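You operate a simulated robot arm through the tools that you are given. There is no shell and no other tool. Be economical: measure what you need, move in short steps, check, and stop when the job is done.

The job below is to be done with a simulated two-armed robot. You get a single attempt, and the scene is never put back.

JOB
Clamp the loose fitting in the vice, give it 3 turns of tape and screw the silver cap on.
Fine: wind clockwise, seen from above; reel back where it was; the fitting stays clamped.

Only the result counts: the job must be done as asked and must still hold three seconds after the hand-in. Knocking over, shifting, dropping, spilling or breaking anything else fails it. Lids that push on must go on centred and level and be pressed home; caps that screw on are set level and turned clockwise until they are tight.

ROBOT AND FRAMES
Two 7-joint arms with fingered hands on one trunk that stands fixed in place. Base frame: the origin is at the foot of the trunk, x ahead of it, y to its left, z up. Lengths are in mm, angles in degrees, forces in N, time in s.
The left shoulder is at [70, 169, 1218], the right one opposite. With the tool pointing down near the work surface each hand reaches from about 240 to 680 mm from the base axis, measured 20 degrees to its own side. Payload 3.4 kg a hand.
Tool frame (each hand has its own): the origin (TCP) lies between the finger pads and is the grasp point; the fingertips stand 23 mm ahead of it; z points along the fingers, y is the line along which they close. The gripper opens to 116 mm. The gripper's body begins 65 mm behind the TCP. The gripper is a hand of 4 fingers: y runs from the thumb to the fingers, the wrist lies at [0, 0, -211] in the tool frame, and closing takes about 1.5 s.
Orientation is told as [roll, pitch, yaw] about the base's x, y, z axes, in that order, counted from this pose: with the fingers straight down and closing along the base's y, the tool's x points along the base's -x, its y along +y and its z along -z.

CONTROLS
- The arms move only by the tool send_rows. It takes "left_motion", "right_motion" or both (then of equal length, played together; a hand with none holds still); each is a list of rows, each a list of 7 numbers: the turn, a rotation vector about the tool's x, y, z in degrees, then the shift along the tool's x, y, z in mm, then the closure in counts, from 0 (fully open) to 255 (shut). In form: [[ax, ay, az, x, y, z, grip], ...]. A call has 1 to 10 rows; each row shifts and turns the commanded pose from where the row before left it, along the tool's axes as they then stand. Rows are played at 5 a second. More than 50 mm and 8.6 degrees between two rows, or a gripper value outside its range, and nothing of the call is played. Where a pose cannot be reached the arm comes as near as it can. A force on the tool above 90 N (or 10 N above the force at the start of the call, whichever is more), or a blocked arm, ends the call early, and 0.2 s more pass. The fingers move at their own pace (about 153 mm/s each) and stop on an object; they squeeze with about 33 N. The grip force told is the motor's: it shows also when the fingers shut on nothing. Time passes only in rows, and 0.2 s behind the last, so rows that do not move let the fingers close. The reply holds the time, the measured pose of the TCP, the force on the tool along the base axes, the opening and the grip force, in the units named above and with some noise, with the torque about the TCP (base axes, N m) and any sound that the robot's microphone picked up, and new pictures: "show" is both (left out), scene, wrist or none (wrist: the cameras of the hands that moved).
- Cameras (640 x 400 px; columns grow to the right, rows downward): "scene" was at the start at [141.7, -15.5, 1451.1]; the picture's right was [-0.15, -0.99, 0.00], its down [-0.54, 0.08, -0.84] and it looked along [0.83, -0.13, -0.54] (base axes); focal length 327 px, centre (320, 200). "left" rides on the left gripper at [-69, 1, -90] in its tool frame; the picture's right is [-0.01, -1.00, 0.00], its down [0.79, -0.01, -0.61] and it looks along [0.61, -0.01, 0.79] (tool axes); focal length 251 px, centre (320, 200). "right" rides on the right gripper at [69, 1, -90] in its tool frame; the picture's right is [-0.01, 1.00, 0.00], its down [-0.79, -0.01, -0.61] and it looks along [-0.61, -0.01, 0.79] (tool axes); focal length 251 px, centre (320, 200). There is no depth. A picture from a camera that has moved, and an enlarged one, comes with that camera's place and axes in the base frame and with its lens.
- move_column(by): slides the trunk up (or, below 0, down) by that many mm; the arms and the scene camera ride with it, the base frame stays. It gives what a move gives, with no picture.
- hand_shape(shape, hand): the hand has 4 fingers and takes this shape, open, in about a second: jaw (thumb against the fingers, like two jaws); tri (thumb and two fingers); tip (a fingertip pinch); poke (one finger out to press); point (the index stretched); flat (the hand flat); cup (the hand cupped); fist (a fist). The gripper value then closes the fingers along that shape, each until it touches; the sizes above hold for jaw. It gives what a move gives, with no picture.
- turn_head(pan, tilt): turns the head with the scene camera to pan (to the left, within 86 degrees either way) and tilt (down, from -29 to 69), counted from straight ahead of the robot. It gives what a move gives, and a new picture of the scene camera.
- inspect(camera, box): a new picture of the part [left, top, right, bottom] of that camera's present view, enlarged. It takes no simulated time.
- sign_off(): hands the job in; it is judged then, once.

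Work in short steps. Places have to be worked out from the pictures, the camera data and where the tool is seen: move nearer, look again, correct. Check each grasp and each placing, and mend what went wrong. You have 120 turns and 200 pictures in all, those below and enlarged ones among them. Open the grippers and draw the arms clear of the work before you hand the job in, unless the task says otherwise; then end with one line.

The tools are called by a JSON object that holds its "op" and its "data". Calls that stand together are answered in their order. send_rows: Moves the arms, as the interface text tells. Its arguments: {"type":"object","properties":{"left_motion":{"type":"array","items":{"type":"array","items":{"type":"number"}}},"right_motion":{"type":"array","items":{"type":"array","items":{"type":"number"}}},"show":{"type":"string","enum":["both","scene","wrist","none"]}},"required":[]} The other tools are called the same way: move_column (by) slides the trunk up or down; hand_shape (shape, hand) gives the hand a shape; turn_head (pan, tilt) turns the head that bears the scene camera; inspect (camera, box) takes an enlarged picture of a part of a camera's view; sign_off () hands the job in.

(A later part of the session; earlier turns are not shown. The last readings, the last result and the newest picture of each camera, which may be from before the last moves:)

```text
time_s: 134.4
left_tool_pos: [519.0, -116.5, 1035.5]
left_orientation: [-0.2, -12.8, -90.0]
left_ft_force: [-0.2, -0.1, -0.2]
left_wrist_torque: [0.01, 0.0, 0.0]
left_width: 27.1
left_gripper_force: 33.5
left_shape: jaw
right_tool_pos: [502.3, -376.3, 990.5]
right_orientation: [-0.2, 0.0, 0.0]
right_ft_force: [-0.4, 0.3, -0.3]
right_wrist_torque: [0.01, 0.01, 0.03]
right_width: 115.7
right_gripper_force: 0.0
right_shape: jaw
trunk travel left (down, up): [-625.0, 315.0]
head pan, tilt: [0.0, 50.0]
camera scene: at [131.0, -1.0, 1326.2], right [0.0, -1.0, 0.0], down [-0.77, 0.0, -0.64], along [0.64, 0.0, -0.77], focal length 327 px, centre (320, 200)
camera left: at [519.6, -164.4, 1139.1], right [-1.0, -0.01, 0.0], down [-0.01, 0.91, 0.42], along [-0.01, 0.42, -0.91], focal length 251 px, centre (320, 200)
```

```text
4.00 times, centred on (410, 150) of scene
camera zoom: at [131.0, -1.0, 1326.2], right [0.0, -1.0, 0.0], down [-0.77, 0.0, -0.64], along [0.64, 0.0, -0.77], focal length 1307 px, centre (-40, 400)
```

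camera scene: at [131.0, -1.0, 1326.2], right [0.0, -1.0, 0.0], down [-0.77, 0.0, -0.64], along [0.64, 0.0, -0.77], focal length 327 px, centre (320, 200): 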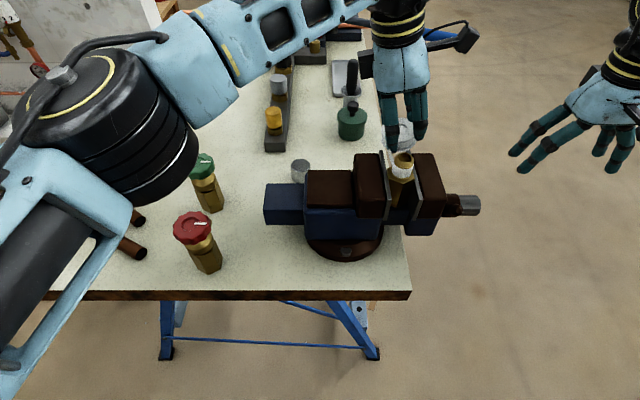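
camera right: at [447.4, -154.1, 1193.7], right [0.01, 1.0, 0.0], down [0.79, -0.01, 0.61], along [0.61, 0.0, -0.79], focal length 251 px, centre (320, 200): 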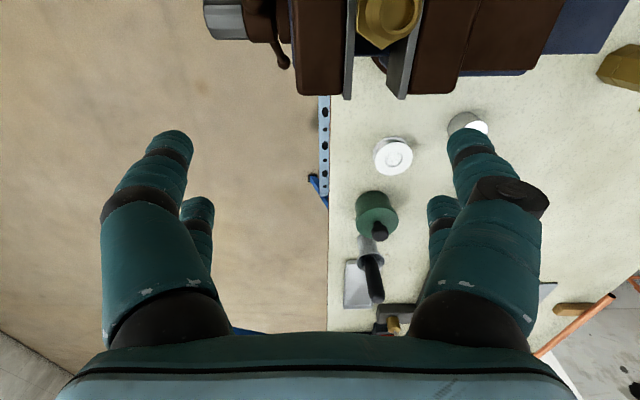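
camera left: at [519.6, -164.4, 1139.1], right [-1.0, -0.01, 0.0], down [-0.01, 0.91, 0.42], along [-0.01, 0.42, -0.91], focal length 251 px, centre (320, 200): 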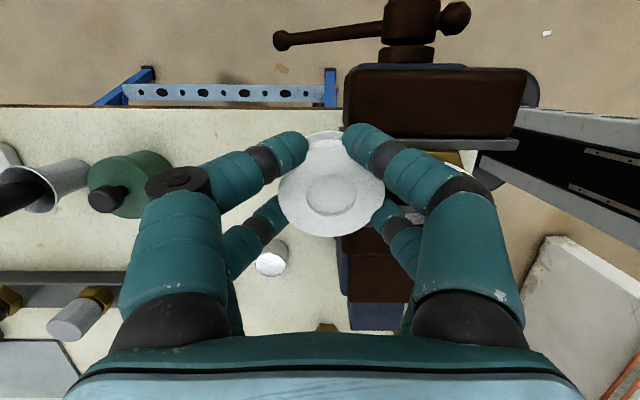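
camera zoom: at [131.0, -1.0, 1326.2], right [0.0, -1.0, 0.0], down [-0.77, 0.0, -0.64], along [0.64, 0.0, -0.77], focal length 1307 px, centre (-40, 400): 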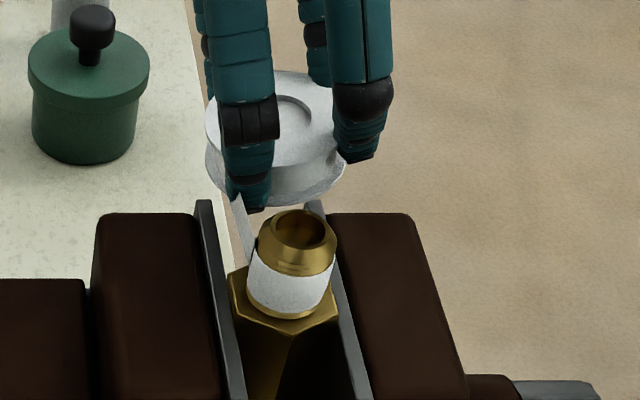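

Three turns are on: the white band covers the thread. I'll rise 25 mm to clear the nipple and turn the hand back +90° so I can reach the reel's original place.

{"op": "send_rows", "data": {"left_motion": [[0, 0, 0, -2.73, 0, -12.2, 255], [0, 0, 0, -2.73, 0, -12.2, 255], [-1.85, 0, -8.3, 0, 0, 0, 255], [-1.85, 0, -8.3, 0, 0, 0, 255], [-1.85, 0, -8.3, 0, 0, 0, 255], [-1.85, 0, -8.3, 0, 0, 0, 255], [-1.85, 0, -8.3, 0, 0, 0, 255], [-1.85, 0, -8.3, 0, 0, 0, 255], [-1.85, 0, -8.3, 0, 0, 0, 255], [-1.85, 0, -8.3, 0, 0, 0, 255]], "show": "none"}}

{"op": "send_rows", "data": {"left_motion": [[-1.85, 0, -8.3, 0, 0, 0, 255], [-1.85, 0, -8.3, 0, 0, 0, 255], [-1.09, 0, -4.88, 0, 0, 0, 255], [0, 0, 0, 0, 0, 0, 255]], "show": "both"}}

{"op": "inspect", "data": {"camera": "scene", "box": [360, 60, 460, 200]}}

```text
time_s: 136.6
left_tool_pos: [518.6, -118.9, 1057.9]
left_orientation: [0.1, -12.5, -21.8]
left_ft_force: [0.2, -0.3, 0.2]
left_wrist_torque: [0.03, 0.0, 0.02]
left_width: 26.8
left_gripper_force: 32.9
left_shape: jaw
right_tool_pos: [500.3, -378.0, 990.3]
right_orientation: [-0.1, -0.2, -0.1]
right_ft_force: [0.2, -0.6, 0.1]
right_wrist_torque: [0.0, -0.04, -0.03]
right_width: 115.8
right_gripper_force: 0.0
right_shape: jaw
trunk travel left (down, up): [-625.0, 315.0]
head pan, tilt: [0.0, 50.0]
```

```text
time_s: 137.6
left_tool_pos: [518.4, -118.1, 1057.4]
left_orientation: [0.1, -12.4, 0.1]
left_ft_force: [-0.6, 0.8, 0.0]
left_wrist_torque: [-0.02, 0.0, -0.03]
left_width: 26.7
left_gripper_force: 32.5
left_shape: jaw
right_tool_pos: [500.6, -377.1, 990.5]
right_orientation: [-0.2, -0.2, 0.0]
right_ft_force: [0.6, -0.3, -0.3]
right_wrist_torque: [-0.03, 0.0, 0.05]
right_width: 115.6
right_gripper_force: 0.0
right_shape: jaw
trunk travel left (down, up): [-625.0, 315.0]
head pan, tilt: [0.0, 50.0]
camera scene: at [130.7, -1.9, 1326.3], right [0.0, -1.0, 0.0], down [-0.77, 0.0, -0.64], along [0.64, 0.0, -0.77], focal length 327 px, centre (320, 200)
camera left: at [565.8, -117.6, 1161.0], right [0.01, -1.0, 0.0], down [-0.91, -0.01, 0.42], along [-0.42, -0.01, -0.91], focal length 251 px, centre (320, 200)
```

scene: 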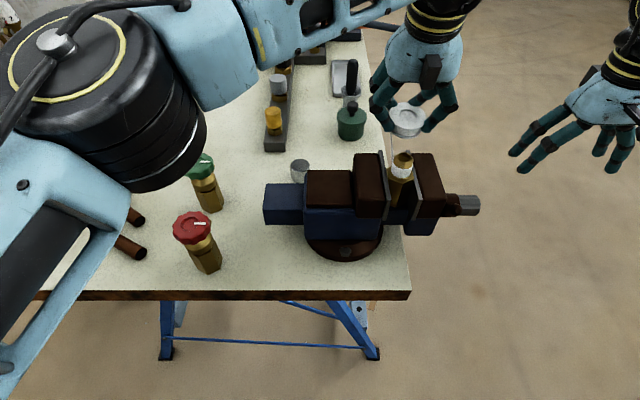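
left: 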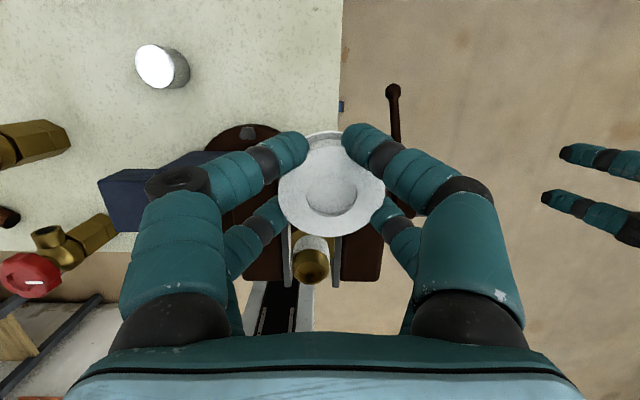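

```text
2.86 times, centred on (410, 130) of scene
camera zoom: at [130.7, -1.9, 1326.3], right [0.0, -1.0, 0.0], down [-0.77, 0.0, -0.64], along [0.64, 0.0, -0.77], focal length 933 px, centre (63, 400)
```

zoom: 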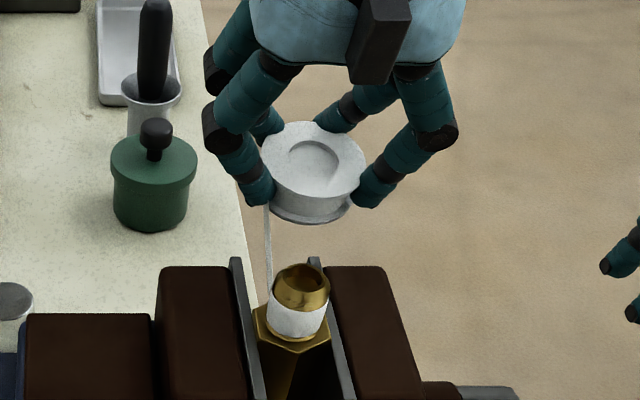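

The tape is still joined. I'll carry the reel back toward its original spot, allowing for the small shift in my grip, and see whether the tape tears.

{"op": "send_rows", "data": {"left_motion": [[0, 0, 0, -22.5, 19.3, 24.5, 255], [0, 0, 0, -22.5, 19.3, 24.5, 255], [0, 0, 0, -22.5, 19.3, 24.5, 255], [0, 0, 0, -1.8, 6.5, 31.1, 255], [0, 0, 0, -1.8, 6.5, 31.1, 255], [0, 0, 0, 0, 0, 0, 255]], "show": "both"}}

{"op": "inspect", "data": {"camera": "scene", "box": [320, 80, 460, 220]}}

```text
time_s: 139.0
left_tool_pos: [618.9, -47.5, 941.0]
left_orientation: [0.0, -12.5, 0.0]
left_ft_force: [-0.5, 0.4, -1.1]
left_wrist_torque: [0.01, -0.01, 0.02]
left_width: 26.5
left_gripper_force: 33.1
left_shape: jaw
right_tool_pos: [501.4, -376.7, 990.8]
right_orientation: [0.0, -0.2, 0.0]
right_ft_force: [0.9, 0.2, -0.6]
right_wrist_torque: [0.0, 0.0, 0.01]
right_width: 116.2
right_gripper_force: 0.1
right_shape: jaw
trunk travel left (down, up): [-625.0, 315.0]
head pan, tilt: [0.0, 50.0]
camera scene: at [130.4, -1.9, 1326.3], right [0.0, -1.0, 0.0], down [-0.77, 0.0, -0.64], along [0.64, 0.0, -0.77], focal length 327 px, centre (320, 200)
camera left: at [666.3, -46.0, 1044.1], right [0.01, -1.0, 0.0], down [-0.91, -0.01, 0.42], along [-0.42, -0.01, -0.91], focal length 251 px, centre (320, 200)
```

scene: 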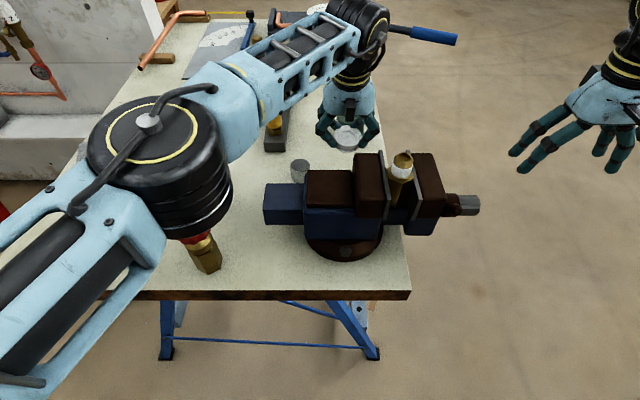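
left: 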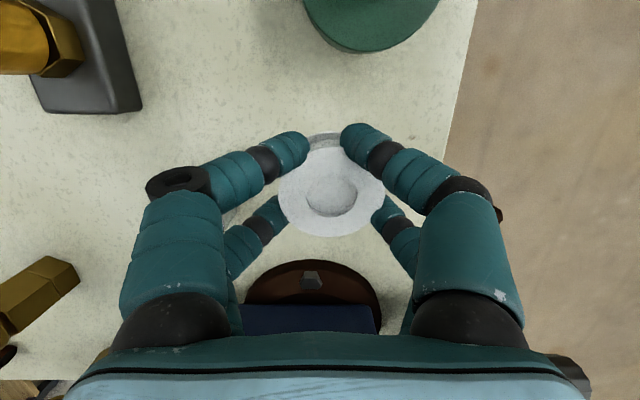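

```text
2.86 times, centred on (390, 150) of scene
camera zoom: at [130.4, -1.9, 1326.3], right [0.0, -1.0, 0.0], down [-0.77, 0.0, -0.64], along [0.64, 0.0, -0.77], focal length 933 px, centre (120, 343)
```

zoom: 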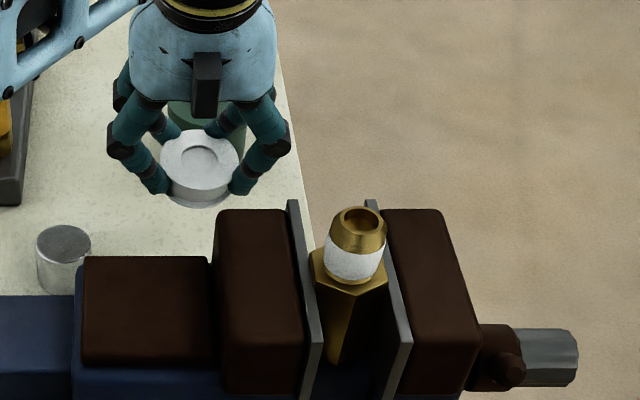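

The tape has torn cleanly and the band stays on the thread. The reel has tilted a little with the hand and will settle flat when set down. I'll lower it over its original spot.

{"op": "send_rows", "data": {"left_motion": [[0, 0, 0, 6.15, 0.5, 20.65, 255], [0, 0, 0, 6.15, 0.5, 20.65, 255], [0, 0, 0, 0, 0, 0, 255]], "show": "none"}}

{"op": "send_rows", "data": {"left_motion": [[0, 0, 0, 0.33, 0, 1.46, 255], [0, 0, 0, 0.33, 0, 1.46, 255], [0, 0, 0, 0, 0, 0, 255]], "show": "wrist"}}

```text
time_s: 139.8
left_tool_pos: [613.2, -46.9, 897.4]
left_orientation: [0.1, -12.5, 0.1]
left_ft_force: [-0.4, 0.4, -0.2]
left_wrist_torque: [-0.02, 0.02, 0.0]
left_width: 26.1
left_gripper_force: 32.8
left_shape: jaw
right_tool_pos: [501.8, -376.6, 990.5]
right_orientation: [-0.1, -0.2, 0.0]
right_ft_force: [-0.4, -0.7, -0.5]
right_wrist_torque: [-0.02, 0.01, 0.01]
right_width: 115.9
right_gripper_force: 0.0
right_shape: jaw
trunk travel left (down, up): [-625.0, 315.0]
head pan, tilt: [0.0, 50.0]
```

```text
time_s: 140.6
left_tool_pos: [613.8, -47.0, 895.2]
left_orientation: [0.1, -12.5, 0.0]
left_ft_force: [0.5, 0.1, -0.1]
left_wrist_torque: [0.0, -0.03, 0.05]
left_width: 25.8
left_gripper_force: 33.4
left_shape: jaw
right_tool_pos: [502.9, -377.3, 990.5]
right_orientation: [-0.1, -0.2, 0.0]
right_ft_force: [-0.5, 0.3, -0.7]
right_wrist_torque: [0.02, -0.02, 0.01]
right_width: 116.0
right_gripper_force: 0.0
right_shape: jaw
trunk travel left (down, up): [-625.0, 315.0]
head pan, tilt: [0.0, 50.0]
camera left: at [661.5, -46.7, 998.7], right [0.01, -1.0, 0.0], down [-0.91, -0.01, 0.42], along [-0.42, -0.01, -0.91], focal length 251 px, centre (320, 200)
```

left: 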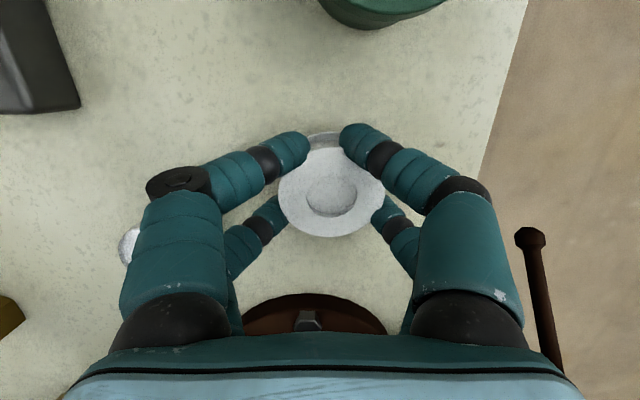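

No contact yet. I'll keep lowering in small steps with a 2 mm x correction.

{"op": "send_rows", "data": {"left_motion": [[0, 0, 0, -1.6, 0, 1.9, 255], [0, 0, 0, 0.33, 0, 1.46, 255], [0, 0, 0, 0.33, 0, 1.46, 255], [0, 0, 0, 0, 0, 0, 255]], "show": "none"}}

{"op": "send_rows", "data": {"left_motion": [[0, 0, 0, 0.33, 0, 1.46, 255], [0, 0, 0, 0, 0, 0, 255]], "show": "none"}}

```text
time_s: 141.6
left_tool_pos: [616.5, -46.6, 890.6]
left_orientation: [-0.1, -12.8, 0.1]
left_ft_force: [7.5, -4.3, 22.9]
left_wrist_torque: [-0.43, 0.3, 0.12]
left_width: 26.2
left_gripper_force: 33.1
left_shape: jaw
right_tool_pos: [500.1, -376.7, 991.9]
right_orientation: [-0.2, -0.2, 0.0]
right_ft_force: [0.2, -0.9, -0.2]
right_wrist_torque: [0.02, 0.01, -0.04]
right_width: 116.0
right_gripper_force: 0.1
right_shape: jaw
trunk travel left (down, up): [-625.0, 315.0]
head pan, tilt: [0.0, 50.0]
```

```text
time_s: 142.2
left_tool_pos: [615.6, -46.1, 890.9]
left_orientation: [-0.1, -12.8, 0.0]
left_ft_force: [7.5, -1.1, 29.8]
left_wrist_torque: [-0.46, 0.51, 0.14]
left_width: 26.7
left_gripper_force: 33.2
left_shape: jaw
right_tool_pos: [498.8, -376.7, 991.7]
right_orientation: [-0.1, -0.3, 0.0]
right_ft_force: [0.5, 0.1, 0.0]
right_wrist_torque: [-0.06, 0.02, 0.02]
right_width: 115.8
right_gripper_force: 0.0
right_shape: jaw
trunk travel left (down, up): [-625.0, 315.0]
head pan, tilt: [0.0, 50.0]
```

It's in contact with the bench (30 N). I'll release gradually and rise straight up.

{"op": "send_rows", "data": {"left_motion": [[0, 0, 0, -0.33, 0, -1.46, 200], [0, 0, 0, 0, 0, 0, 170], [0, 0, 0, 0, 0, 0, 130], [0, 0, 0, 0, 0, 0, 60], [0, 0, 0, 0, 0, 0, 0], [0, 0, 0, 0, 0, 0, 0], [0, 0, 0, 0, 0, 0, 0], [0, 0, 0, -3.3, 0, -14.6, 0], [0, 0, 0, -4.4, 0, -19.5, 0], [0, 0, 0, 0, 0, 0, 0]], "show": "wrist"}}

```text
time_s: 144.4
left_tool_pos: [615.5, -45.8, 923.6]
left_orientation: [-0.1, -12.4, -0.1]
left_ft_force: [0.1, 0.0, 0.7]
left_wrist_torque: [0.03, 0.01, 0.0]
left_width: 115.7
left_gripper_force: 0.1
left_shape: jaw
right_tool_pos: [501.0, -377.6, 989.9]
right_orientation: [-0.1, -0.2, 0.0]
right_ft_force: [-0.4, 0.4, -0.5]
right_wrist_torque: [0.02, -0.02, 0.01]
right_width: 115.8
right_gripper_force: 0.0
right_shape: jaw
trunk travel left (down, up): [-625.0, 315.0]
head pan, tilt: [0.0, 50.0]
camera left: at [663.0, -45.6, 1026.7], right [0.01, -1.0, 0.0], down [-0.91, -0.01, 0.42], along [-0.42, -0.01, -0.91], focal length 251 px, centre (320, 200)
```

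left: 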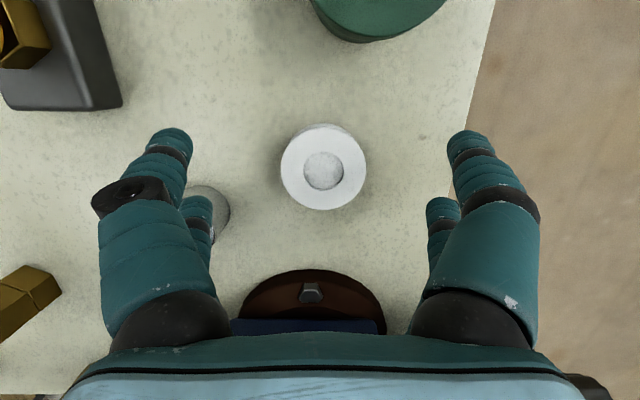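

The reel sits flat within about 5 mm of where it was. Next is the cap: I'll raise the trunk back, level the hand, and go above the cap at (575, 35).

{"op": "move_column", "data": {"by": 100}}

{"op": "send_rows", "data": {"left_motion": [[0, 0, 0, 20, 40.5, 0, 0], [0, 6.3, 0, 20, 40.5, 0, 0], [0, 6.2, 0, 0, 0, 0, 0], [0, 0, 0, 0, 0, 24, 0], [0, 0, 0, 0, 0, 0, 0]], "show": "wrist"}}

```text
time_s: 145.7
left_tool_pos: [615.0, -47.0, 1022.2]
left_orientation: [0.0, -12.5, 0.0]
left_ft_force: [-0.4, 0.0, -0.1]
left_wrist_torque: [0.01, 0.03, 0.0]
left_width: 116.0
left_gripper_force: 0.0
left_shape: jaw
right_tool_pos: [501.0, -377.4, 1089.8]
right_orientation: [-0.1, -0.2, 0.0]
right_ft_force: [0.3, 0.3, 0.3]
right_wrist_torque: [0.02, 0.01, -0.02]
right_width: 115.9
right_gripper_force: 0.1
right_shape: jaw
trunk travel left (down, up): [-725.0, 215.0]
head pan, tilt: [0.0, 50.0]
```

```text
time_s: 146.9
left_tool_pos: [576.9, 35.4, 992.1]
left_orientation: [0.0, 0.0, 0.1]
left_ft_force: [-0.1, -0.5, 0.7]
left_wrist_torque: [0.02, -0.02, -0.01]
left_width: 116.0
left_gripper_force: 0.0
left_shape: jaw
right_tool_pos: [501.5, -376.7, 1091.4]
right_orientation: [-0.1, -0.3, 0.0]
right_ft_force: [-0.4, -0.3, 0.4]
right_wrist_torque: [0.01, -0.03, 0.0]
right_width: 116.0
right_gripper_force: 0.0
right_shape: jaw
trunk travel left (down, up): [-725.0, 215.0]
head pan, tilt: [0.0, 50.0]
camera left: at [646.0, 36.9, 1082.6], right [0.01, -1.0, 0.0], down [-0.79, -0.01, 0.61], along [-0.61, -0.01, -0.79], focal length 251 px, centre (320, 200)
```

left: 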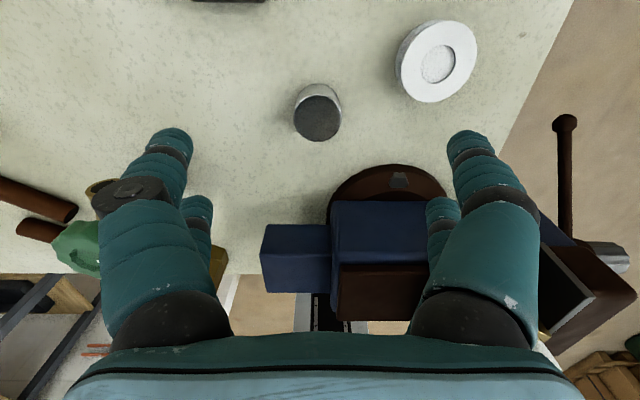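

I'll zoom in on the cap to centre accurately.

{"op": "inspect", "data": {"camera": "left", "box": [270, 60, 370, 160]}}

```text
4.00 times, centred on (320, 110) of left
camera zoom: at [646.0, 36.9, 1082.6], right [0.01, -1.0, 0.0], down [-0.79, -0.01, 0.61], along [-0.61, -0.01, -0.79], focal length 1006 px, centre (320, 560)
```

zoom: 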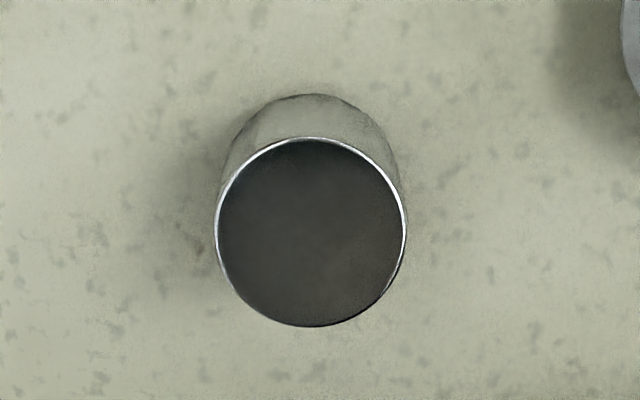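

The cap is at (577.7, 37.2). The reel is close by, so I'll narrow the fingers to about 70 mm before descending.

{"op": "send_rows", "data": {"left_motion": [[0, 0, 0, -1, 1.5, 0, 100], [0, 0, 0, 0, 0, 30, 100], [0, 0, 0, 0, 0, 0, 100], [0, 0, 0, 0, 0, 0, 100]], "show": "wrist"}}

```text
time_s: 147.9
left_tool_pos: [577.8, 35.9, 961.8]
left_orientation: [-0.2, -0.1, -0.1]
left_ft_force: [-0.1, 1.1, -0.7]
left_wrist_torque: [-0.01, 0.03, 0.01]
left_width: 71.2
left_gripper_force: 0.1
left_shape: jaw
right_tool_pos: [501.2, -376.8, 1090.9]
right_orientation: [-0.2, -0.1, 0.0]
right_ft_force: [0.4, 0.1, -0.1]
right_wrist_torque: [-0.02, -0.01, 0.02]
right_width: 116.1
right_gripper_force: 0.1
right_shape: jaw
trunk travel left (down, up): [-725.0, 215.0]
head pan, tilt: [0.0, 50.0]
camera left: at [646.3, 36.0, 1051.7], right [0.01, -1.0, 0.0], down [-0.79, -0.01, 0.61], along [-0.61, -0.01, -0.79], focal length 251 px, centre (320, 200)
```

left: 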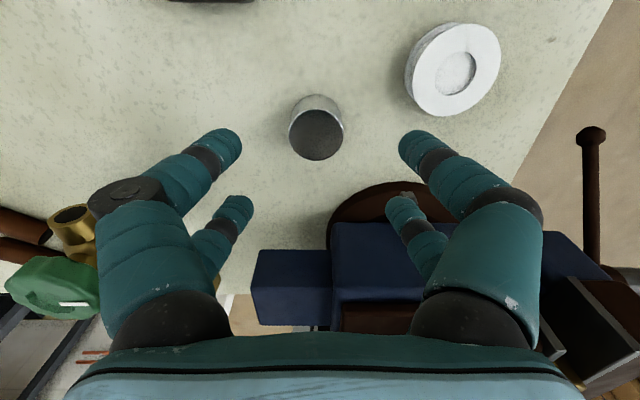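

I'll shift +2 in y, descend to z 892, and close on the cap.

{"op": "send_rows", "data": {"left_motion": [[0, 0, 0, 0, 2, 25, 100], [0, 0, 0, 0, 0, 25, 100], [0, 0, 0, 0, 0, 20, 100], [0, 0, 0, 0, 0, 0, 150], [0, 0, 0, 0, 0, 0, 200], [0, 0, 0, 0, 0, 0, 255], [0, 0, 0, 0, 0, 0, 255], [0, 0, 0, 0, 0, 0, 255], [0, 0, 0, 0, 0, 0, 255]], "show": "wrist"}}

{"op": "inspect", "data": {"camera": "left", "box": [220, 100, 420, 260]}}

```text
time_s: 149.9
left_tool_pos: [578.2, 35.6, 892.2]
left_orientation: [0.0, 0.0, 0.1]
left_ft_force: [-0.4, -0.8, 0.6]
left_wrist_torque: [0.0, 0.0, 0.01]
left_width: 11.8
left_gripper_force: 33.0
left_shape: jaw
right_tool_pos: [502.2, -376.5, 1091.1]
right_orientation: [-0.2, -0.2, 0.0]
right_ft_force: [-0.4, 0.3, -0.1]
right_wrist_torque: [0.02, 0.0, 0.02]
right_width: 115.7
right_gripper_force: 0.1
right_shape: jaw
trunk travel left (down, up): [-725.0, 215.0]
head pan, tilt: [0.0, 50.0]
camera left: at [647.0, 36.5, 983.3], right [0.01, -1.0, 0.0], down [-0.79, -0.01, 0.61], along [-0.61, -0.01, -0.79], focal length 251 px, centre (320, 200)
```

left: 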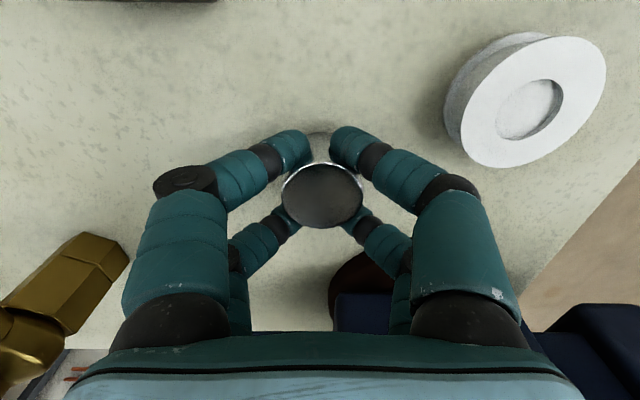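

```text
2.50 times, centred on (320, 180) of left
camera zoom: at [647.0, 36.5, 983.3], right [0.01, -1.0, 0.0], down [-0.79, -0.01, 0.61], along [-0.61, -0.01, -0.79], focal length 629 px, centre (320, 250)
```

zoom: 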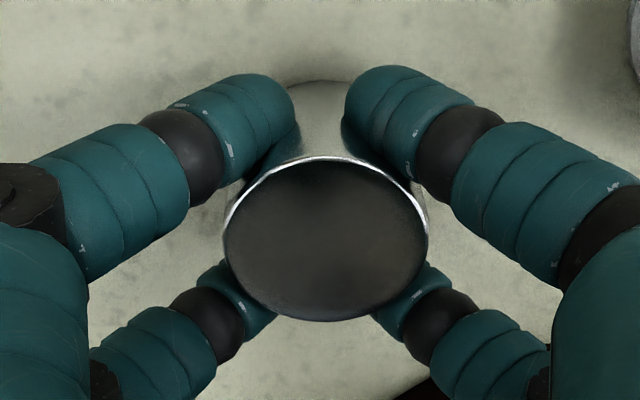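

All four fingers cage the cap, centred. I'll lift and carry it above the fitting.

{"op": "send_rows", "data": {"left_motion": [[0, 0, 0, 0, 0, -20, 255], [0, 0, 0, 0, 0, -35, 255], [0, 0, 0, 0, 0, -40, 255], [0, 0, 0, 10, -5, -40, 255], [0, 0, 0, 20, -20, -30, 255], [0, 0, 0, 25, -30, -30, 255], [0, 0, 0, 25, -31, 0, 255], [0, 0, 0, 25, -31, 0, 255], [0, 0, 0, 23, -31, 0, 255], [0, 0, 0, 0, 0, 0, 255]], "show": "both"}}

{"op": "inspect", "data": {"camera": "left", "box": [220, 0, 420, 125]}}

{"op": "inspect", "data": {"camera": "scene", "box": [330, 80, 490, 240]}}

```text
time_s: 152.1
left_tool_pos: [451.2, -108.8, 1088.8]
left_orientation: [-0.1, 0.1, 0.0]
left_ft_force: [1.0, 1.0, -0.4]
left_wrist_torque: [-0.02, 0.0, 0.01]
left_width: 10.1
left_gripper_force: 32.9
left_shape: jaw
right_tool_pos: [501.8, -376.1, 1091.7]
right_orientation: [0.0, -0.1, 0.1]
right_ft_force: [1.1, 0.4, -0.4]
right_wrist_torque: [0.0, 0.0, 0.03]
right_width: 115.7
right_gripper_force: 0.0
right_shape: jaw
trunk travel left (down, up): [-725.0, 215.0]
head pan, tilt: [0.0, 50.0]
camera scene: at [131.2, -1.2, 1426.2], right [0.0, -1.0, 0.0], down [-0.77, 0.0, -0.64], along [0.64, 0.0, -0.77], focal length 327 px, centre (320, 200)
camera left: at [519.9, -107.8, 1178.0], right [0.01, -1.0, 0.0], down [-0.79, -0.01, 0.61], along [-0.61, -0.01, -0.79], focal length 251 px, centre (320, 200)
```

scene: 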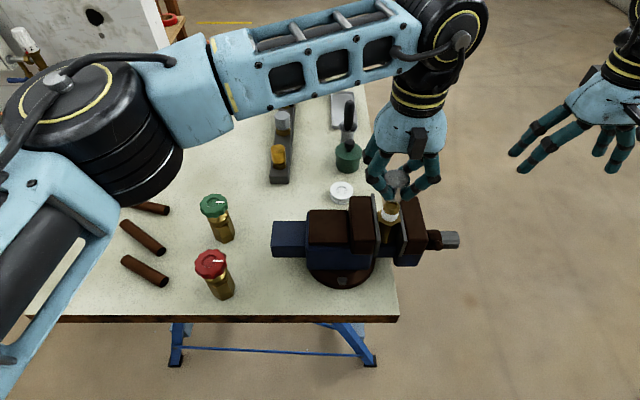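
left: 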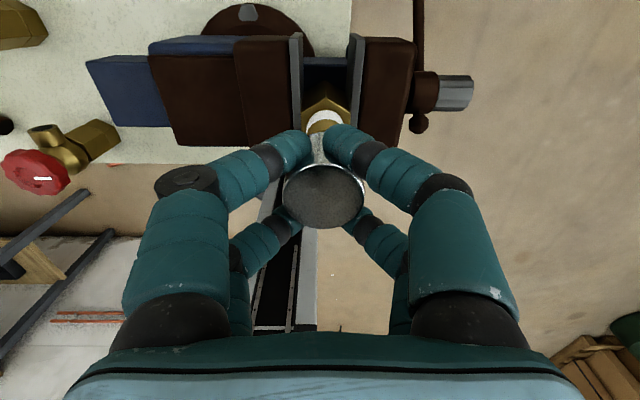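

```text
3.20 times, centred on (320, 62) of left
camera zoom: at [519.9, -107.8, 1178.0], right [0.01, -1.0, 0.0], down [-0.79, -0.01, 0.61], along [-0.61, -0.01, -0.79], focal length 805 px, centre (320, 640)
```

zoom: 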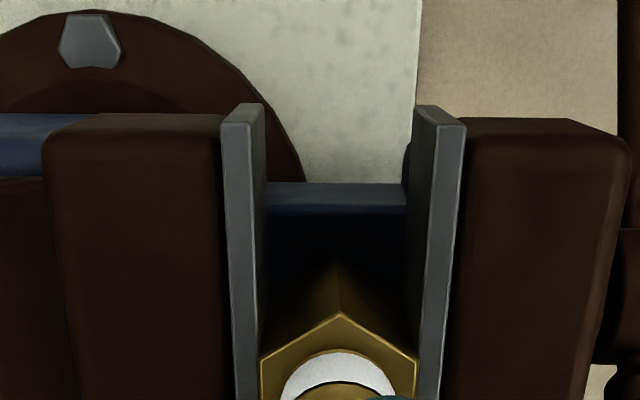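

```text
2.50 times, centred on (410, 160) of scene
camera zoom: at [131.2, -1.2, 1426.2], right [0.0, -1.0, 0.0], down [-0.77, 0.0, -0.64], along [0.64, 0.0, -0.77], focal length 817 px, centre (95, 300)
```

zoom: 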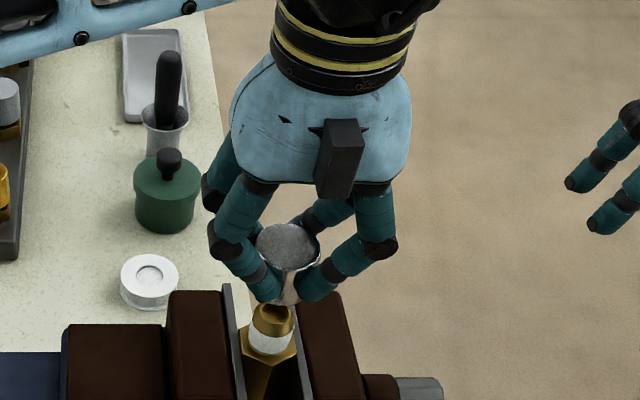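

Comparing cap and nipple in both views, the cap is about 2.5 mm too far in x and 2.3 mm in y. I'll correct and lower to just above the nipple, then look again.

{"op": "send_rows", "data": {"left_motion": [[0, 0, 0, 2.5, -2.3, 0, 255], [0, 0, 0, 0, 0, 12, 255], [0, 0, 0, 0, 0, 10, 255], [0, 0, 0, 0, 0, 0, 255], [0, 0, 0, 0, 0, 0, 255]], "show": "wrist"}}

{"op": "inspect", "data": {"camera": "scene", "box": [360, 150, 430, 250]}}

{"op": "inspect", "data": {"camera": "left", "box": [260, 90, 380, 240]}}

{"op": "inspect", "data": {"camera": "right", "box": [320, 0, 640, 200]}}

```text
time_s: 153.3
left_tool_pos: [448.2, -113.0, 1065.5]
left_orientation: [0.0, 0.0, 0.0]
left_ft_force: [-0.3, -1.0, -0.5]
left_wrist_torque: [-0.05, 0.02, 0.01]
left_width: 9.9
left_gripper_force: 33.3
left_shape: jaw
right_tool_pos: [502.8, -377.1, 1089.5]
right_orientation: [-0.1, -0.2, -0.1]
right_ft_force: [0.3, 0.2, 0.0]
right_wrist_torque: [-0.01, 0.02, -0.03]
right_width: 115.6
right_gripper_force: 0.0
right_shape: jaw
trunk travel left (down, up): [-725.0, 215.0]
head pan, tilt: [0.0, 50.0]
camera left: at [517.3, -111.6, 1155.3], right [0.01, -1.0, 0.0], down [-0.79, -0.01, 0.61], along [-0.61, -0.01, -0.79], focal length 251 px, centre (320, 200)
```

left: 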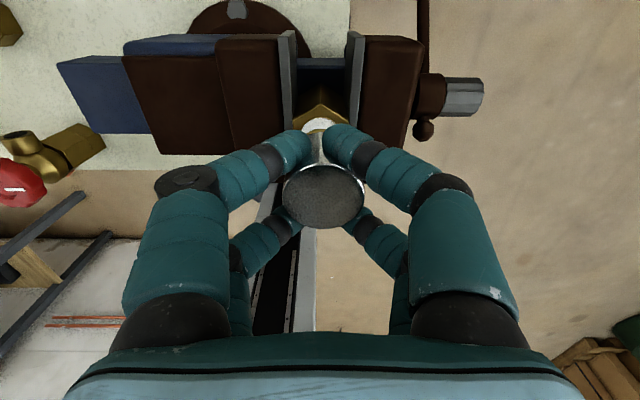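

```text
4.00 times, centred on (395, 200) of scene
camera zoom: at [130.9, -1.9, 1426.2], right [0.0, -1.0, 0.0], down [-0.77, 0.0, -0.64], along [0.64, 0.0, -0.77], focal length 1307 px, centre (20, 200)
```

zoom: 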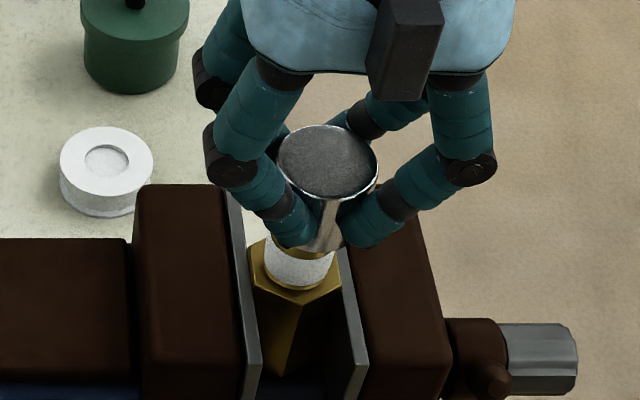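

```text
2.67 times, centred on (320, 165) of left
camera zoom: at [517.3, -111.6, 1155.3], right [0.01, -1.0, 0.0], down [-0.79, -0.01, 0.61], along [-0.61, -0.01, -0.79], focal length 670 px, centre (320, 293)
```

zoom: 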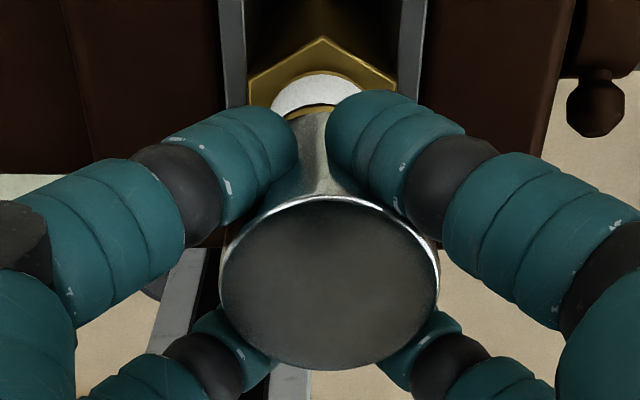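

```text
2.00 times, centred on (480, 100) of right
camera zoom: at [432.1, -376.7, 1182.5], right [0.01, 1.0, 0.0], down [0.79, -0.01, 0.61], along [0.61, -0.01, -0.79], focal length 503 px, centre (0, 400)
```

zoom: 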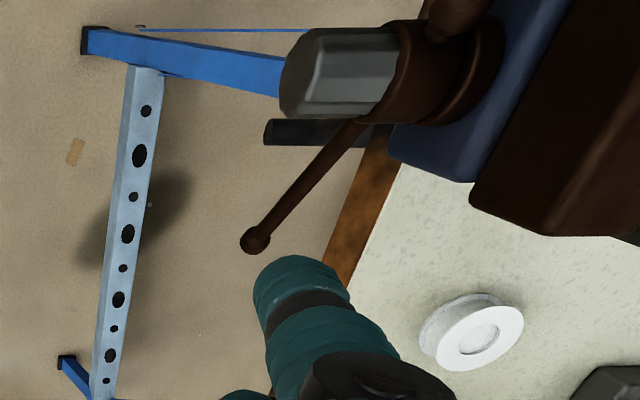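

Triangulating gives the fitting at (450.4, −113.4) with its top at z 1031.6, and the cap within 1 mm of that. I'll make a small correction and lower gently onto the nipple.

{"op": "send_rows", "data": {"left_motion": [[0, 0, 0, 0.7, 0.7, 0, 255], [0, 0, 0, 0, 0, 3, 255], [0, 0, 0, 0, 0, 3, 255], [0, 0, 0, 0, 0, 0, 255]], "show": "none"}}

{"op": "send_rows", "data": {"left_motion": [[0, 0, 0, 0, 0, 2, 255], [0, 0, 0, 0, 0, 0, 255]], "show": "none"}}

```text
time_s: 154.3
left_tool_pos: [445.4, -112.7, 1057.6]
left_orientation: [-0.1, 0.1, 0.0]
left_ft_force: [-0.3, 0.5, -0.4]
left_wrist_torque: [0.04, 0.02, 0.03]
left_width: 10.2
left_gripper_force: 32.5
left_shape: jaw
right_tool_pos: [500.8, -377.7, 1090.8]
right_orientation: [-0.1, -0.2, 0.0]
right_ft_force: [0.2, 0.2, 0.1]
right_wrist_torque: [-0.02, 0.0, -0.01]
right_width: 116.1
right_gripper_force: 0.1
right_shape: jaw
trunk travel left (down, up): [-725.0, 215.0]
head pan, tilt: [0.0, 50.0]
```

```text
time_s: 154.9
left_tool_pos: [446.2, -111.9, 1055.8]
left_orientation: [0.1, -0.1, 0.0]
left_ft_force: [1.0, 0.4, 0.8]
left_wrist_torque: [-0.01, -0.06, 0.01]
left_width: 9.7
left_gripper_force: 33.0
left_shape: jaw
right_tool_pos: [501.2, -378.3, 1090.8]
right_orientation: [-0.1, -0.2, 0.0]
right_ft_force: [-0.4, -0.1, 0.5]
right_wrist_torque: [0.01, 0.0, -0.01]
right_width: 116.0
right_gripper_force: 0.0
right_shape: jaw
trunk travel left (down, up): [-725.0, 215.0]
head pan, tilt: [0.0, 50.0]
```

No force yet, and the pose reading is a little noisy. I'll check by picture.

{"op": "inspect", "data": {"camera": "scene", "box": [370, 165, 420, 240]}}

{"op": "inspect", "data": {"camera": "left", "box": [260, 90, 380, 240]}}

```text
5.33 times, centred on (395, 202) of scene
camera zoom: at [131.0, -1.9, 1426.3], right [0.0, -1.0, 0.0], down [-0.77, 0.0, -0.64], along [0.64, 0.0, -0.77], focal length 1742 px, centre (-80, 187)
```

zoom: 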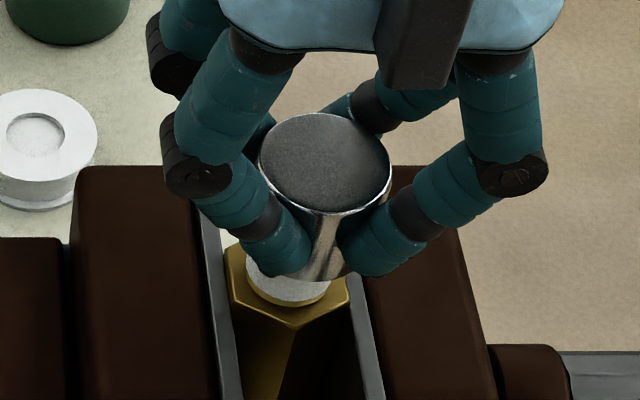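

```text
2.67 times, centred on (320, 165) of left
camera zoom: at [514.9, -111.3, 1146.5], right [0.01, -1.0, 0.0], down [-0.79, -0.01, 0.61], along [-0.61, -0.01, -0.79], focal length 670 px, centre (320, 293)
```

zoom: 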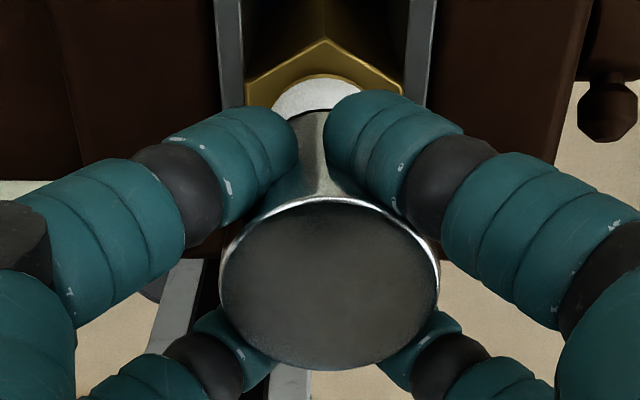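

Both views agree the cap is about 2.4 mm short in x. I'll shift it and continue down.

{"op": "send_rows", "data": {"left_motion": [[0, 0, 0, -2.4, 0.3, 0, 255], [0, 0, 0, 0, 0, 0, 255], [0, 0, 0, 0, 0, 0, 255]], "show": "none"}}

{"op": "send_rows", "data": {"left_motion": [[0, 0, 0, 0, 0, 2, 255], [0, 0, 0, 0, 0, 2, 255], [0, 0, 0, 0, 0, 0, 255]], "show": "none"}}

{"op": "inspect", "data": {"camera": "left", "box": [260, 90, 380, 240]}}

```text
time_s: 155.7
left_tool_pos: [447.5, -111.9, 1056.7]
left_orientation: [-0.1, 0.1, 0.0]
left_ft_force: [-0.5, -0.4, -0.9]
left_wrist_torque: [0.0, -0.01, 0.0]
left_width: 9.8
left_gripper_force: 32.8
left_shape: jaw
right_tool_pos: [502.3, -378.0, 1091.7]
right_orientation: [-0.1, -0.2, 0.0]
right_ft_force: [0.4, -0.4, 0.1]
right_wrist_torque: [-0.03, 0.0, -0.01]
right_width: 115.7
right_gripper_force: 0.0
right_shape: jaw
trunk travel left (down, up): [-725.0, 215.0]
head pan, tilt: [0.0, 50.0]
```

```text
time_s: 156.5
left_tool_pos: [448.4, -112.5, 1051.2]
left_orientation: [-0.1, 0.1, 0.0]
left_ft_force: [-0.1, 1.4, -1.0]
left_wrist_torque: [0.02, -0.02, -0.01]
left_width: 9.8
left_gripper_force: 32.7
left_shape: jaw
right_tool_pos: [500.6, -377.4, 1090.5]
right_orientation: [0.0, -0.1, 0.0]
right_ft_force: [-0.4, -0.3, 0.8]
right_wrist_torque: [0.02, -0.02, 0.03]
right_width: 116.0
right_gripper_force: 0.0
right_shape: jaw
trunk travel left (down, up): [-725.0, 215.0]
head pan, tilt: [0.0, 50.0]
```

```text
2.67 times, centred on (320, 165) of left
camera zoom: at [516.6, -110.5, 1142.2], right [0.01, -1.0, 0.0], down [-0.79, -0.01, 0.61], along [-0.61, -0.01, -0.79], focal length 670 px, centre (320, 293)
```

zoom: 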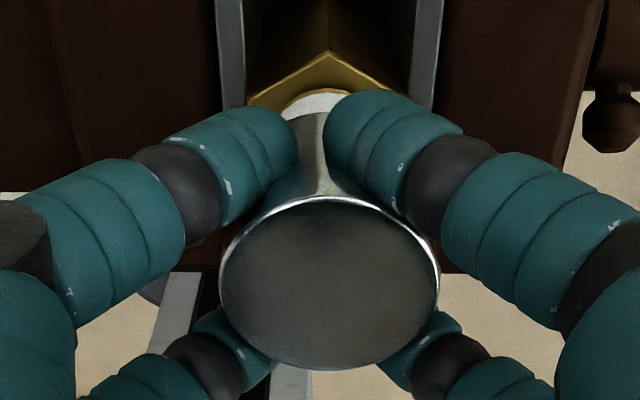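

Alignment is good, about 1 mm more in x. I'm continuing down to find the thread.

{"op": "send_rows", "data": {"left_motion": [[0, 0, 0, -1.2, 0, 1.5, 255], [0, 0, 0, 0, 0, 1.5, 255], [0, 0, 0, 0, 0, 0, 255]], "show": "none"}}

{"op": "send_rows", "data": {"left_motion": [[0, 0, 0, 0, 0, 1.5, 255], [0, 0, 0, 0, 0, 1.5, 255], [0, 0, 0, 0, 0, 0, 255]], "show": "none"}}

{"op": "inspect", "data": {"camera": "scene", "box": [370, 165, 420, 240]}}

```text
time_s: 157.3
left_tool_pos: [449.3, -110.7, 1047.9]
left_orientation: [0.0, 0.0, 0.0]
left_ft_force: [0.1, -0.1, -0.8]
left_wrist_torque: [-0.03, 0.02, 0.0]
left_width: 10.1
left_gripper_force: 33.2
left_shape: jaw
right_tool_pos: [500.8, -377.3, 1091.8]
right_orientation: [-0.1, -0.1, 0.0]
right_ft_force: [0.6, -0.3, -0.2]
right_wrist_torque: [0.01, 0.02, 0.01]
right_width: 115.9
right_gripper_force: 0.0
right_shape: jaw
trunk travel left (down, up): [-725.0, 215.0]
head pan, tilt: [0.0, 50.0]
```

```text
time_s: 158.1
left_tool_pos: [449.0, -109.9, 1044.9]
left_orientation: [0.0, 0.0, 0.0]
left_ft_force: [-0.1, 0.4, -0.4]
left_wrist_torque: [0.0, 0.01, 0.02]
left_width: 9.9
left_gripper_force: 32.9
left_shape: jaw
right_tool_pos: [501.4, -379.0, 1090.8]
right_orientation: [-0.1, -0.2, 0.0]
right_ft_force: [0.1, -1.2, 0.3]
right_wrist_torque: [-0.01, -0.03, -0.01]
right_width: 116.2
right_gripper_force: 0.1
right_shape: jaw
trunk travel left (down, up): [-725.0, 215.0]
head pan, tilt: [0.0, 50.0]
```

```text
5.33 times, centred on (395, 202) of scene
camera zoom: at [130.8, -2.0, 1426.3], right [0.0, -1.0, 0.0], down [-0.77, 0.0, -0.64], along [0.64, 0.0, -0.77], focal length 1742 px, centre (-80, 187)
```

zoom: 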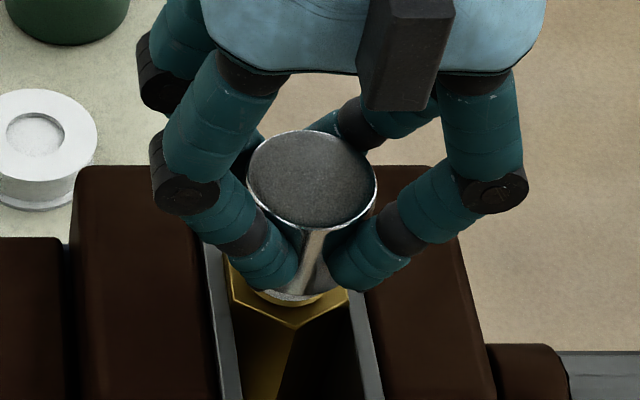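

There's still no resistance and the cap is sliding over the nipple well centred. I'll keep lowering carefully.

{"op": "send_rows", "data": {"left_motion": [[0, 0, 0, 0, 0, 1.5, 255], [0, 0, 0, 0, 0, 1.5, 255], [0, 0, 0, 0, 0, 0, 255]], "show": "none"}}

{"op": "inspect", "data": {"camera": "left", "box": [260, 90, 380, 240]}}

```text
time_s: 158.9
left_tool_pos: [450.6, -111.2, 1042.6]
left_orientation: [0.0, 0.0, 0.0]
left_ft_force: [0.2, 0.3, -0.6]
left_wrist_torque: [0.03, 0.08, -0.01]
left_width: 9.7
left_gripper_force: 32.7
left_shape: jaw
right_tool_pos: [502.6, -376.2, 1090.5]
right_orientation: [0.0, 0.0, 0.0]
right_ft_force: [0.8, -0.1, -0.3]
right_wrist_torque: [-0.03, -0.02, -0.04]
right_width: 116.2
right_gripper_force: 0.1
right_shape: jaw
trunk travel left (down, up): [-725.0, 215.0]
head pan, tilt: [0.0, 50.0]
```

```text
2.67 times, centred on (320, 165) of left
camera zoom: at [519.0, -110.3, 1132.2], right [0.01, -1.0, 0.0], down [-0.79, -0.01, 0.61], along [-0.61, -0.01, -0.79], focal length 670 px, centre (320, 293)
```

zoom: 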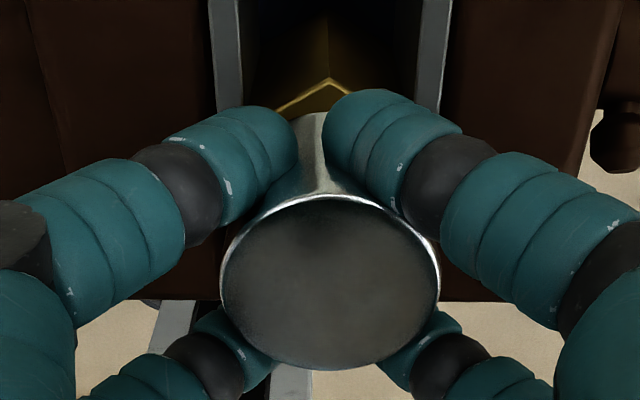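

The alignment is now within a millimetre. Continuing down.

{"op": "send_rows", "data": {"left_motion": [[0, 0, 0, 0, 0, 1.5, 255], [0, 0, 0, 0, 0, 1.5, 255], [0, 0, 0, 0, 0, 0, 255]], "show": "none"}}

{"op": "send_rows", "data": {"left_motion": [[0, 0, 0, 0, 0, 1.5, 255], [0, 0, 0, 0, 0, 1.5, 255], [0, 0, 0, 0, 0, 0, 255]], "show": "none"}}

{"op": "inspect", "data": {"camera": "scene", "box": [370, 165, 420, 240]}}

```text
time_s: 159.7
left_tool_pos: [450.6, -110.5, 1040.1]
left_orientation: [-0.1, 0.0, -0.1]
left_ft_force: [6.1, 0.1, 10.3]
left_wrist_torque: [0.0, 0.07, 0.02]
left_width: 9.9
left_gripper_force: 33.8
left_shape: jaw
right_tool_pos: [500.6, -376.3, 1091.0]
right_orientation: [-0.1, -0.2, 0.0]
right_ft_force: [0.5, 0.1, -0.3]
right_wrist_torque: [-0.04, 0.03, -0.03]
right_width: 115.8
right_gripper_force: 0.0
right_shape: jaw
trunk travel left (down, up): [-725.0, 215.0]
head pan, tilt: [0.0, 50.0]
```

```text
time_s: 160.5
left_tool_pos: [449.4, -110.7, 1037.4]
left_orientation: [-0.2, -0.2, 0.1]
left_ft_force: [15.4, -0.3, 38.5]
left_wrist_torque: [-0.03, -0.08, 0.03]
left_width: 10.3
left_gripper_force: 33.5
left_shape: jaw
right_tool_pos: [500.0, -377.3, 1090.6]
right_orientation: [-0.2, -0.1, 0.0]
right_ft_force: [0.6, 0.8, -0.6]
right_wrist_torque: [-0.01, -0.03, 0.0]
right_width: 116.0
right_gripper_force: 0.0
right_shape: jaw
trunk travel left (down, up): [-725.0, 215.0]
head pan, tilt: [0.0, 50.0]
```

```text
5.33 times, centred on (395, 202) of scene
camera zoom: at [129.7, -0.8, 1426.7], right [0.0, -1.0, 0.0], down [-0.77, 0.0, -0.64], along [0.64, 0.0, -0.77], focal length 1742 px, centre (-80, 187)
```

zoom: 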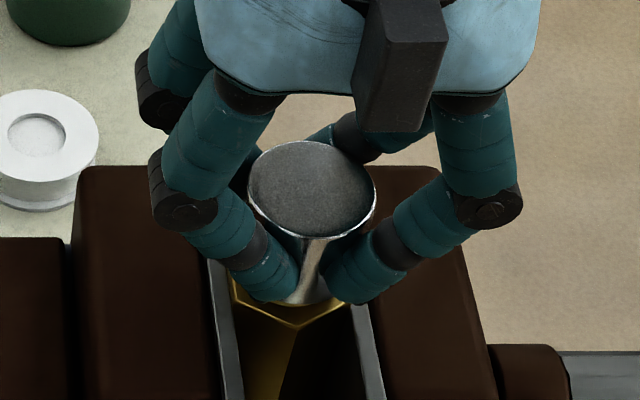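

Contact: the thread has met (38 N). I'll ease off slightly and start turning clockwise from above (+az) with light downward pressure.

{"op": "send_rows", "data": {"left_motion": [[0, 0, 0, 0, 0, -1, 255], [0, 0, 8.5, 0, 0, 0.1, 255], [0, 0, 8.5, 0, 0, 0.1, 255], [0, 0, 8.5, 0, 0, 0.1, 255], [0, 0, 8.5, 0, 0, 0.1, 255], [0, 0, 8.5, 0, 0, 0.1, 255], [0, 0, 8.5, 0, 0, 0.1, 255], [0, 0, 8.5, 0, 0, 0.1, 255], [0, 0, 8.5, 0, 0, 0.1, 255], [0, 0, 8.5, 0, 0, 0.1, 255]], "show": "none"}}

{"op": "inspect", "data": {"camera": "scene", "box": [370, 165, 420, 240]}}

```text
time_s: 162.7
left_tool_pos: [450.1, -111.3, 1036.6]
left_orientation: [0.1, -0.2, -76.6]
left_ft_force: [22.7, -7.7, 40.1]
left_wrist_torque: [-0.05, -0.53, -0.01]
left_width: 11.4
left_gripper_force: 33.8
left_shape: jaw
right_tool_pos: [502.1, -378.9, 1090.4]
right_orientation: [-0.1, -0.1, 0.0]
right_ft_force: [-0.5, 0.2, 0.6]
right_wrist_torque: [-0.05, 0.01, 0.0]
right_width: 116.1
right_gripper_force: 0.1
right_shape: jaw
trunk travel left (down, up): [-725.0, 215.0]
head pan, tilt: [0.0, 50.0]
```

```text
5.33 times, centred on (395, 202) of scene
camera zoom: at [131.5, -3.0, 1426.3], right [0.0, -1.0, 0.0], down [-0.77, 0.0, -0.64], along [0.64, 0.0, -0.77], focal length 1742 px, centre (-80, 187)
```

zoom: 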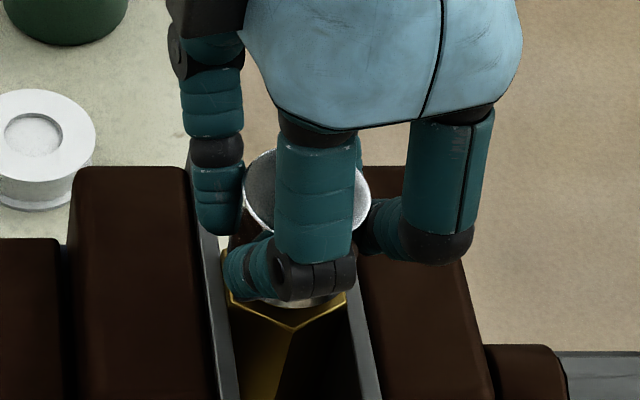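

It's turning freely with the hand pressing at about 40 N. I'll continue clockwise to the wrist limit.

{"op": "send_rows", "data": {"left_motion": [[0, 0, 8.5, 0, 0, 0.1, 255], [0, 0, 8.5, 0, 0, 0.1, 255], [0, 0, 8.5, 0, 0, 0.1, 255], [0, 0, 8.5, 0, 0, 0.1, 255], [0, 0, 8.5, 0, 0, 0.1, 255], [0, 0, 8.5, 0, 0, 0.1, 255]], "show": "wrist"}}

{"op": "inspect", "data": {"camera": "left", "box": [230, 80, 410, 240]}}

```text
time_s: 164.1
left_tool_pos: [449.3, -112.2, 1036.7]
left_orientation: [0.0, 0.0, -127.6]
left_ft_force: [20.4, -10.1, 36.7]
left_wrist_torque: [-0.18, -0.63, 0.03]
left_width: 11.4
left_gripper_force: 33.3
left_shape: jaw
right_tool_pos: [501.7, -379.0, 1091.1]
right_orientation: [0.0, -0.1, 0.0]
right_ft_force: [0.6, -0.2, 0.3]
right_wrist_torque: [-0.02, -0.03, 0.01]
right_width: 115.8
right_gripper_force: 0.1
right_shape: jaw
trunk travel left (down, up): [-725.0, 215.0]
head pan, tilt: [0.0, 50.0]
camera left: at [408.9, -167.0, 1126.9], right [-0.8, 0.6, 0.0], down [0.48, 0.63, 0.61], along [0.37, 0.48, -0.79], focal length 251 px, centre (320, 200)
```

left: 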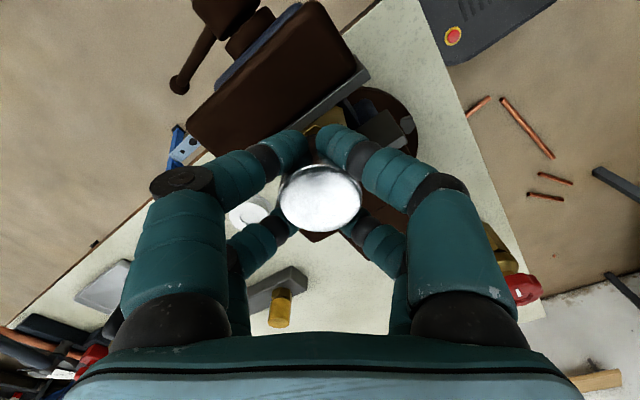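

```text
2.50 times, centred on (320, 160) of left
camera zoom: at [408.9, -167.0, 1126.9], right [-0.8, 0.6, 0.0], down [0.48, 0.63, 0.61], along [0.37, 0.48, -0.79], focal length 629 px, centre (320, 300)
```

zoom: 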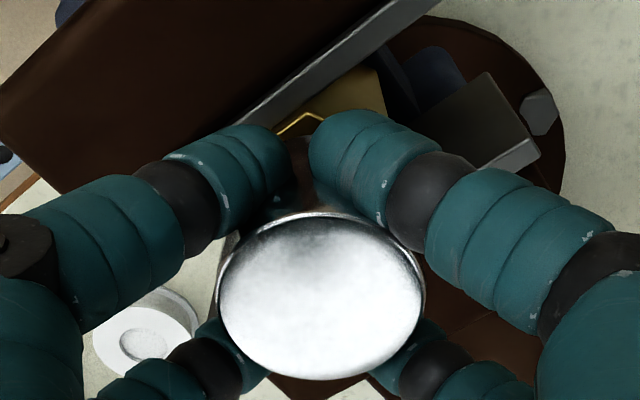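

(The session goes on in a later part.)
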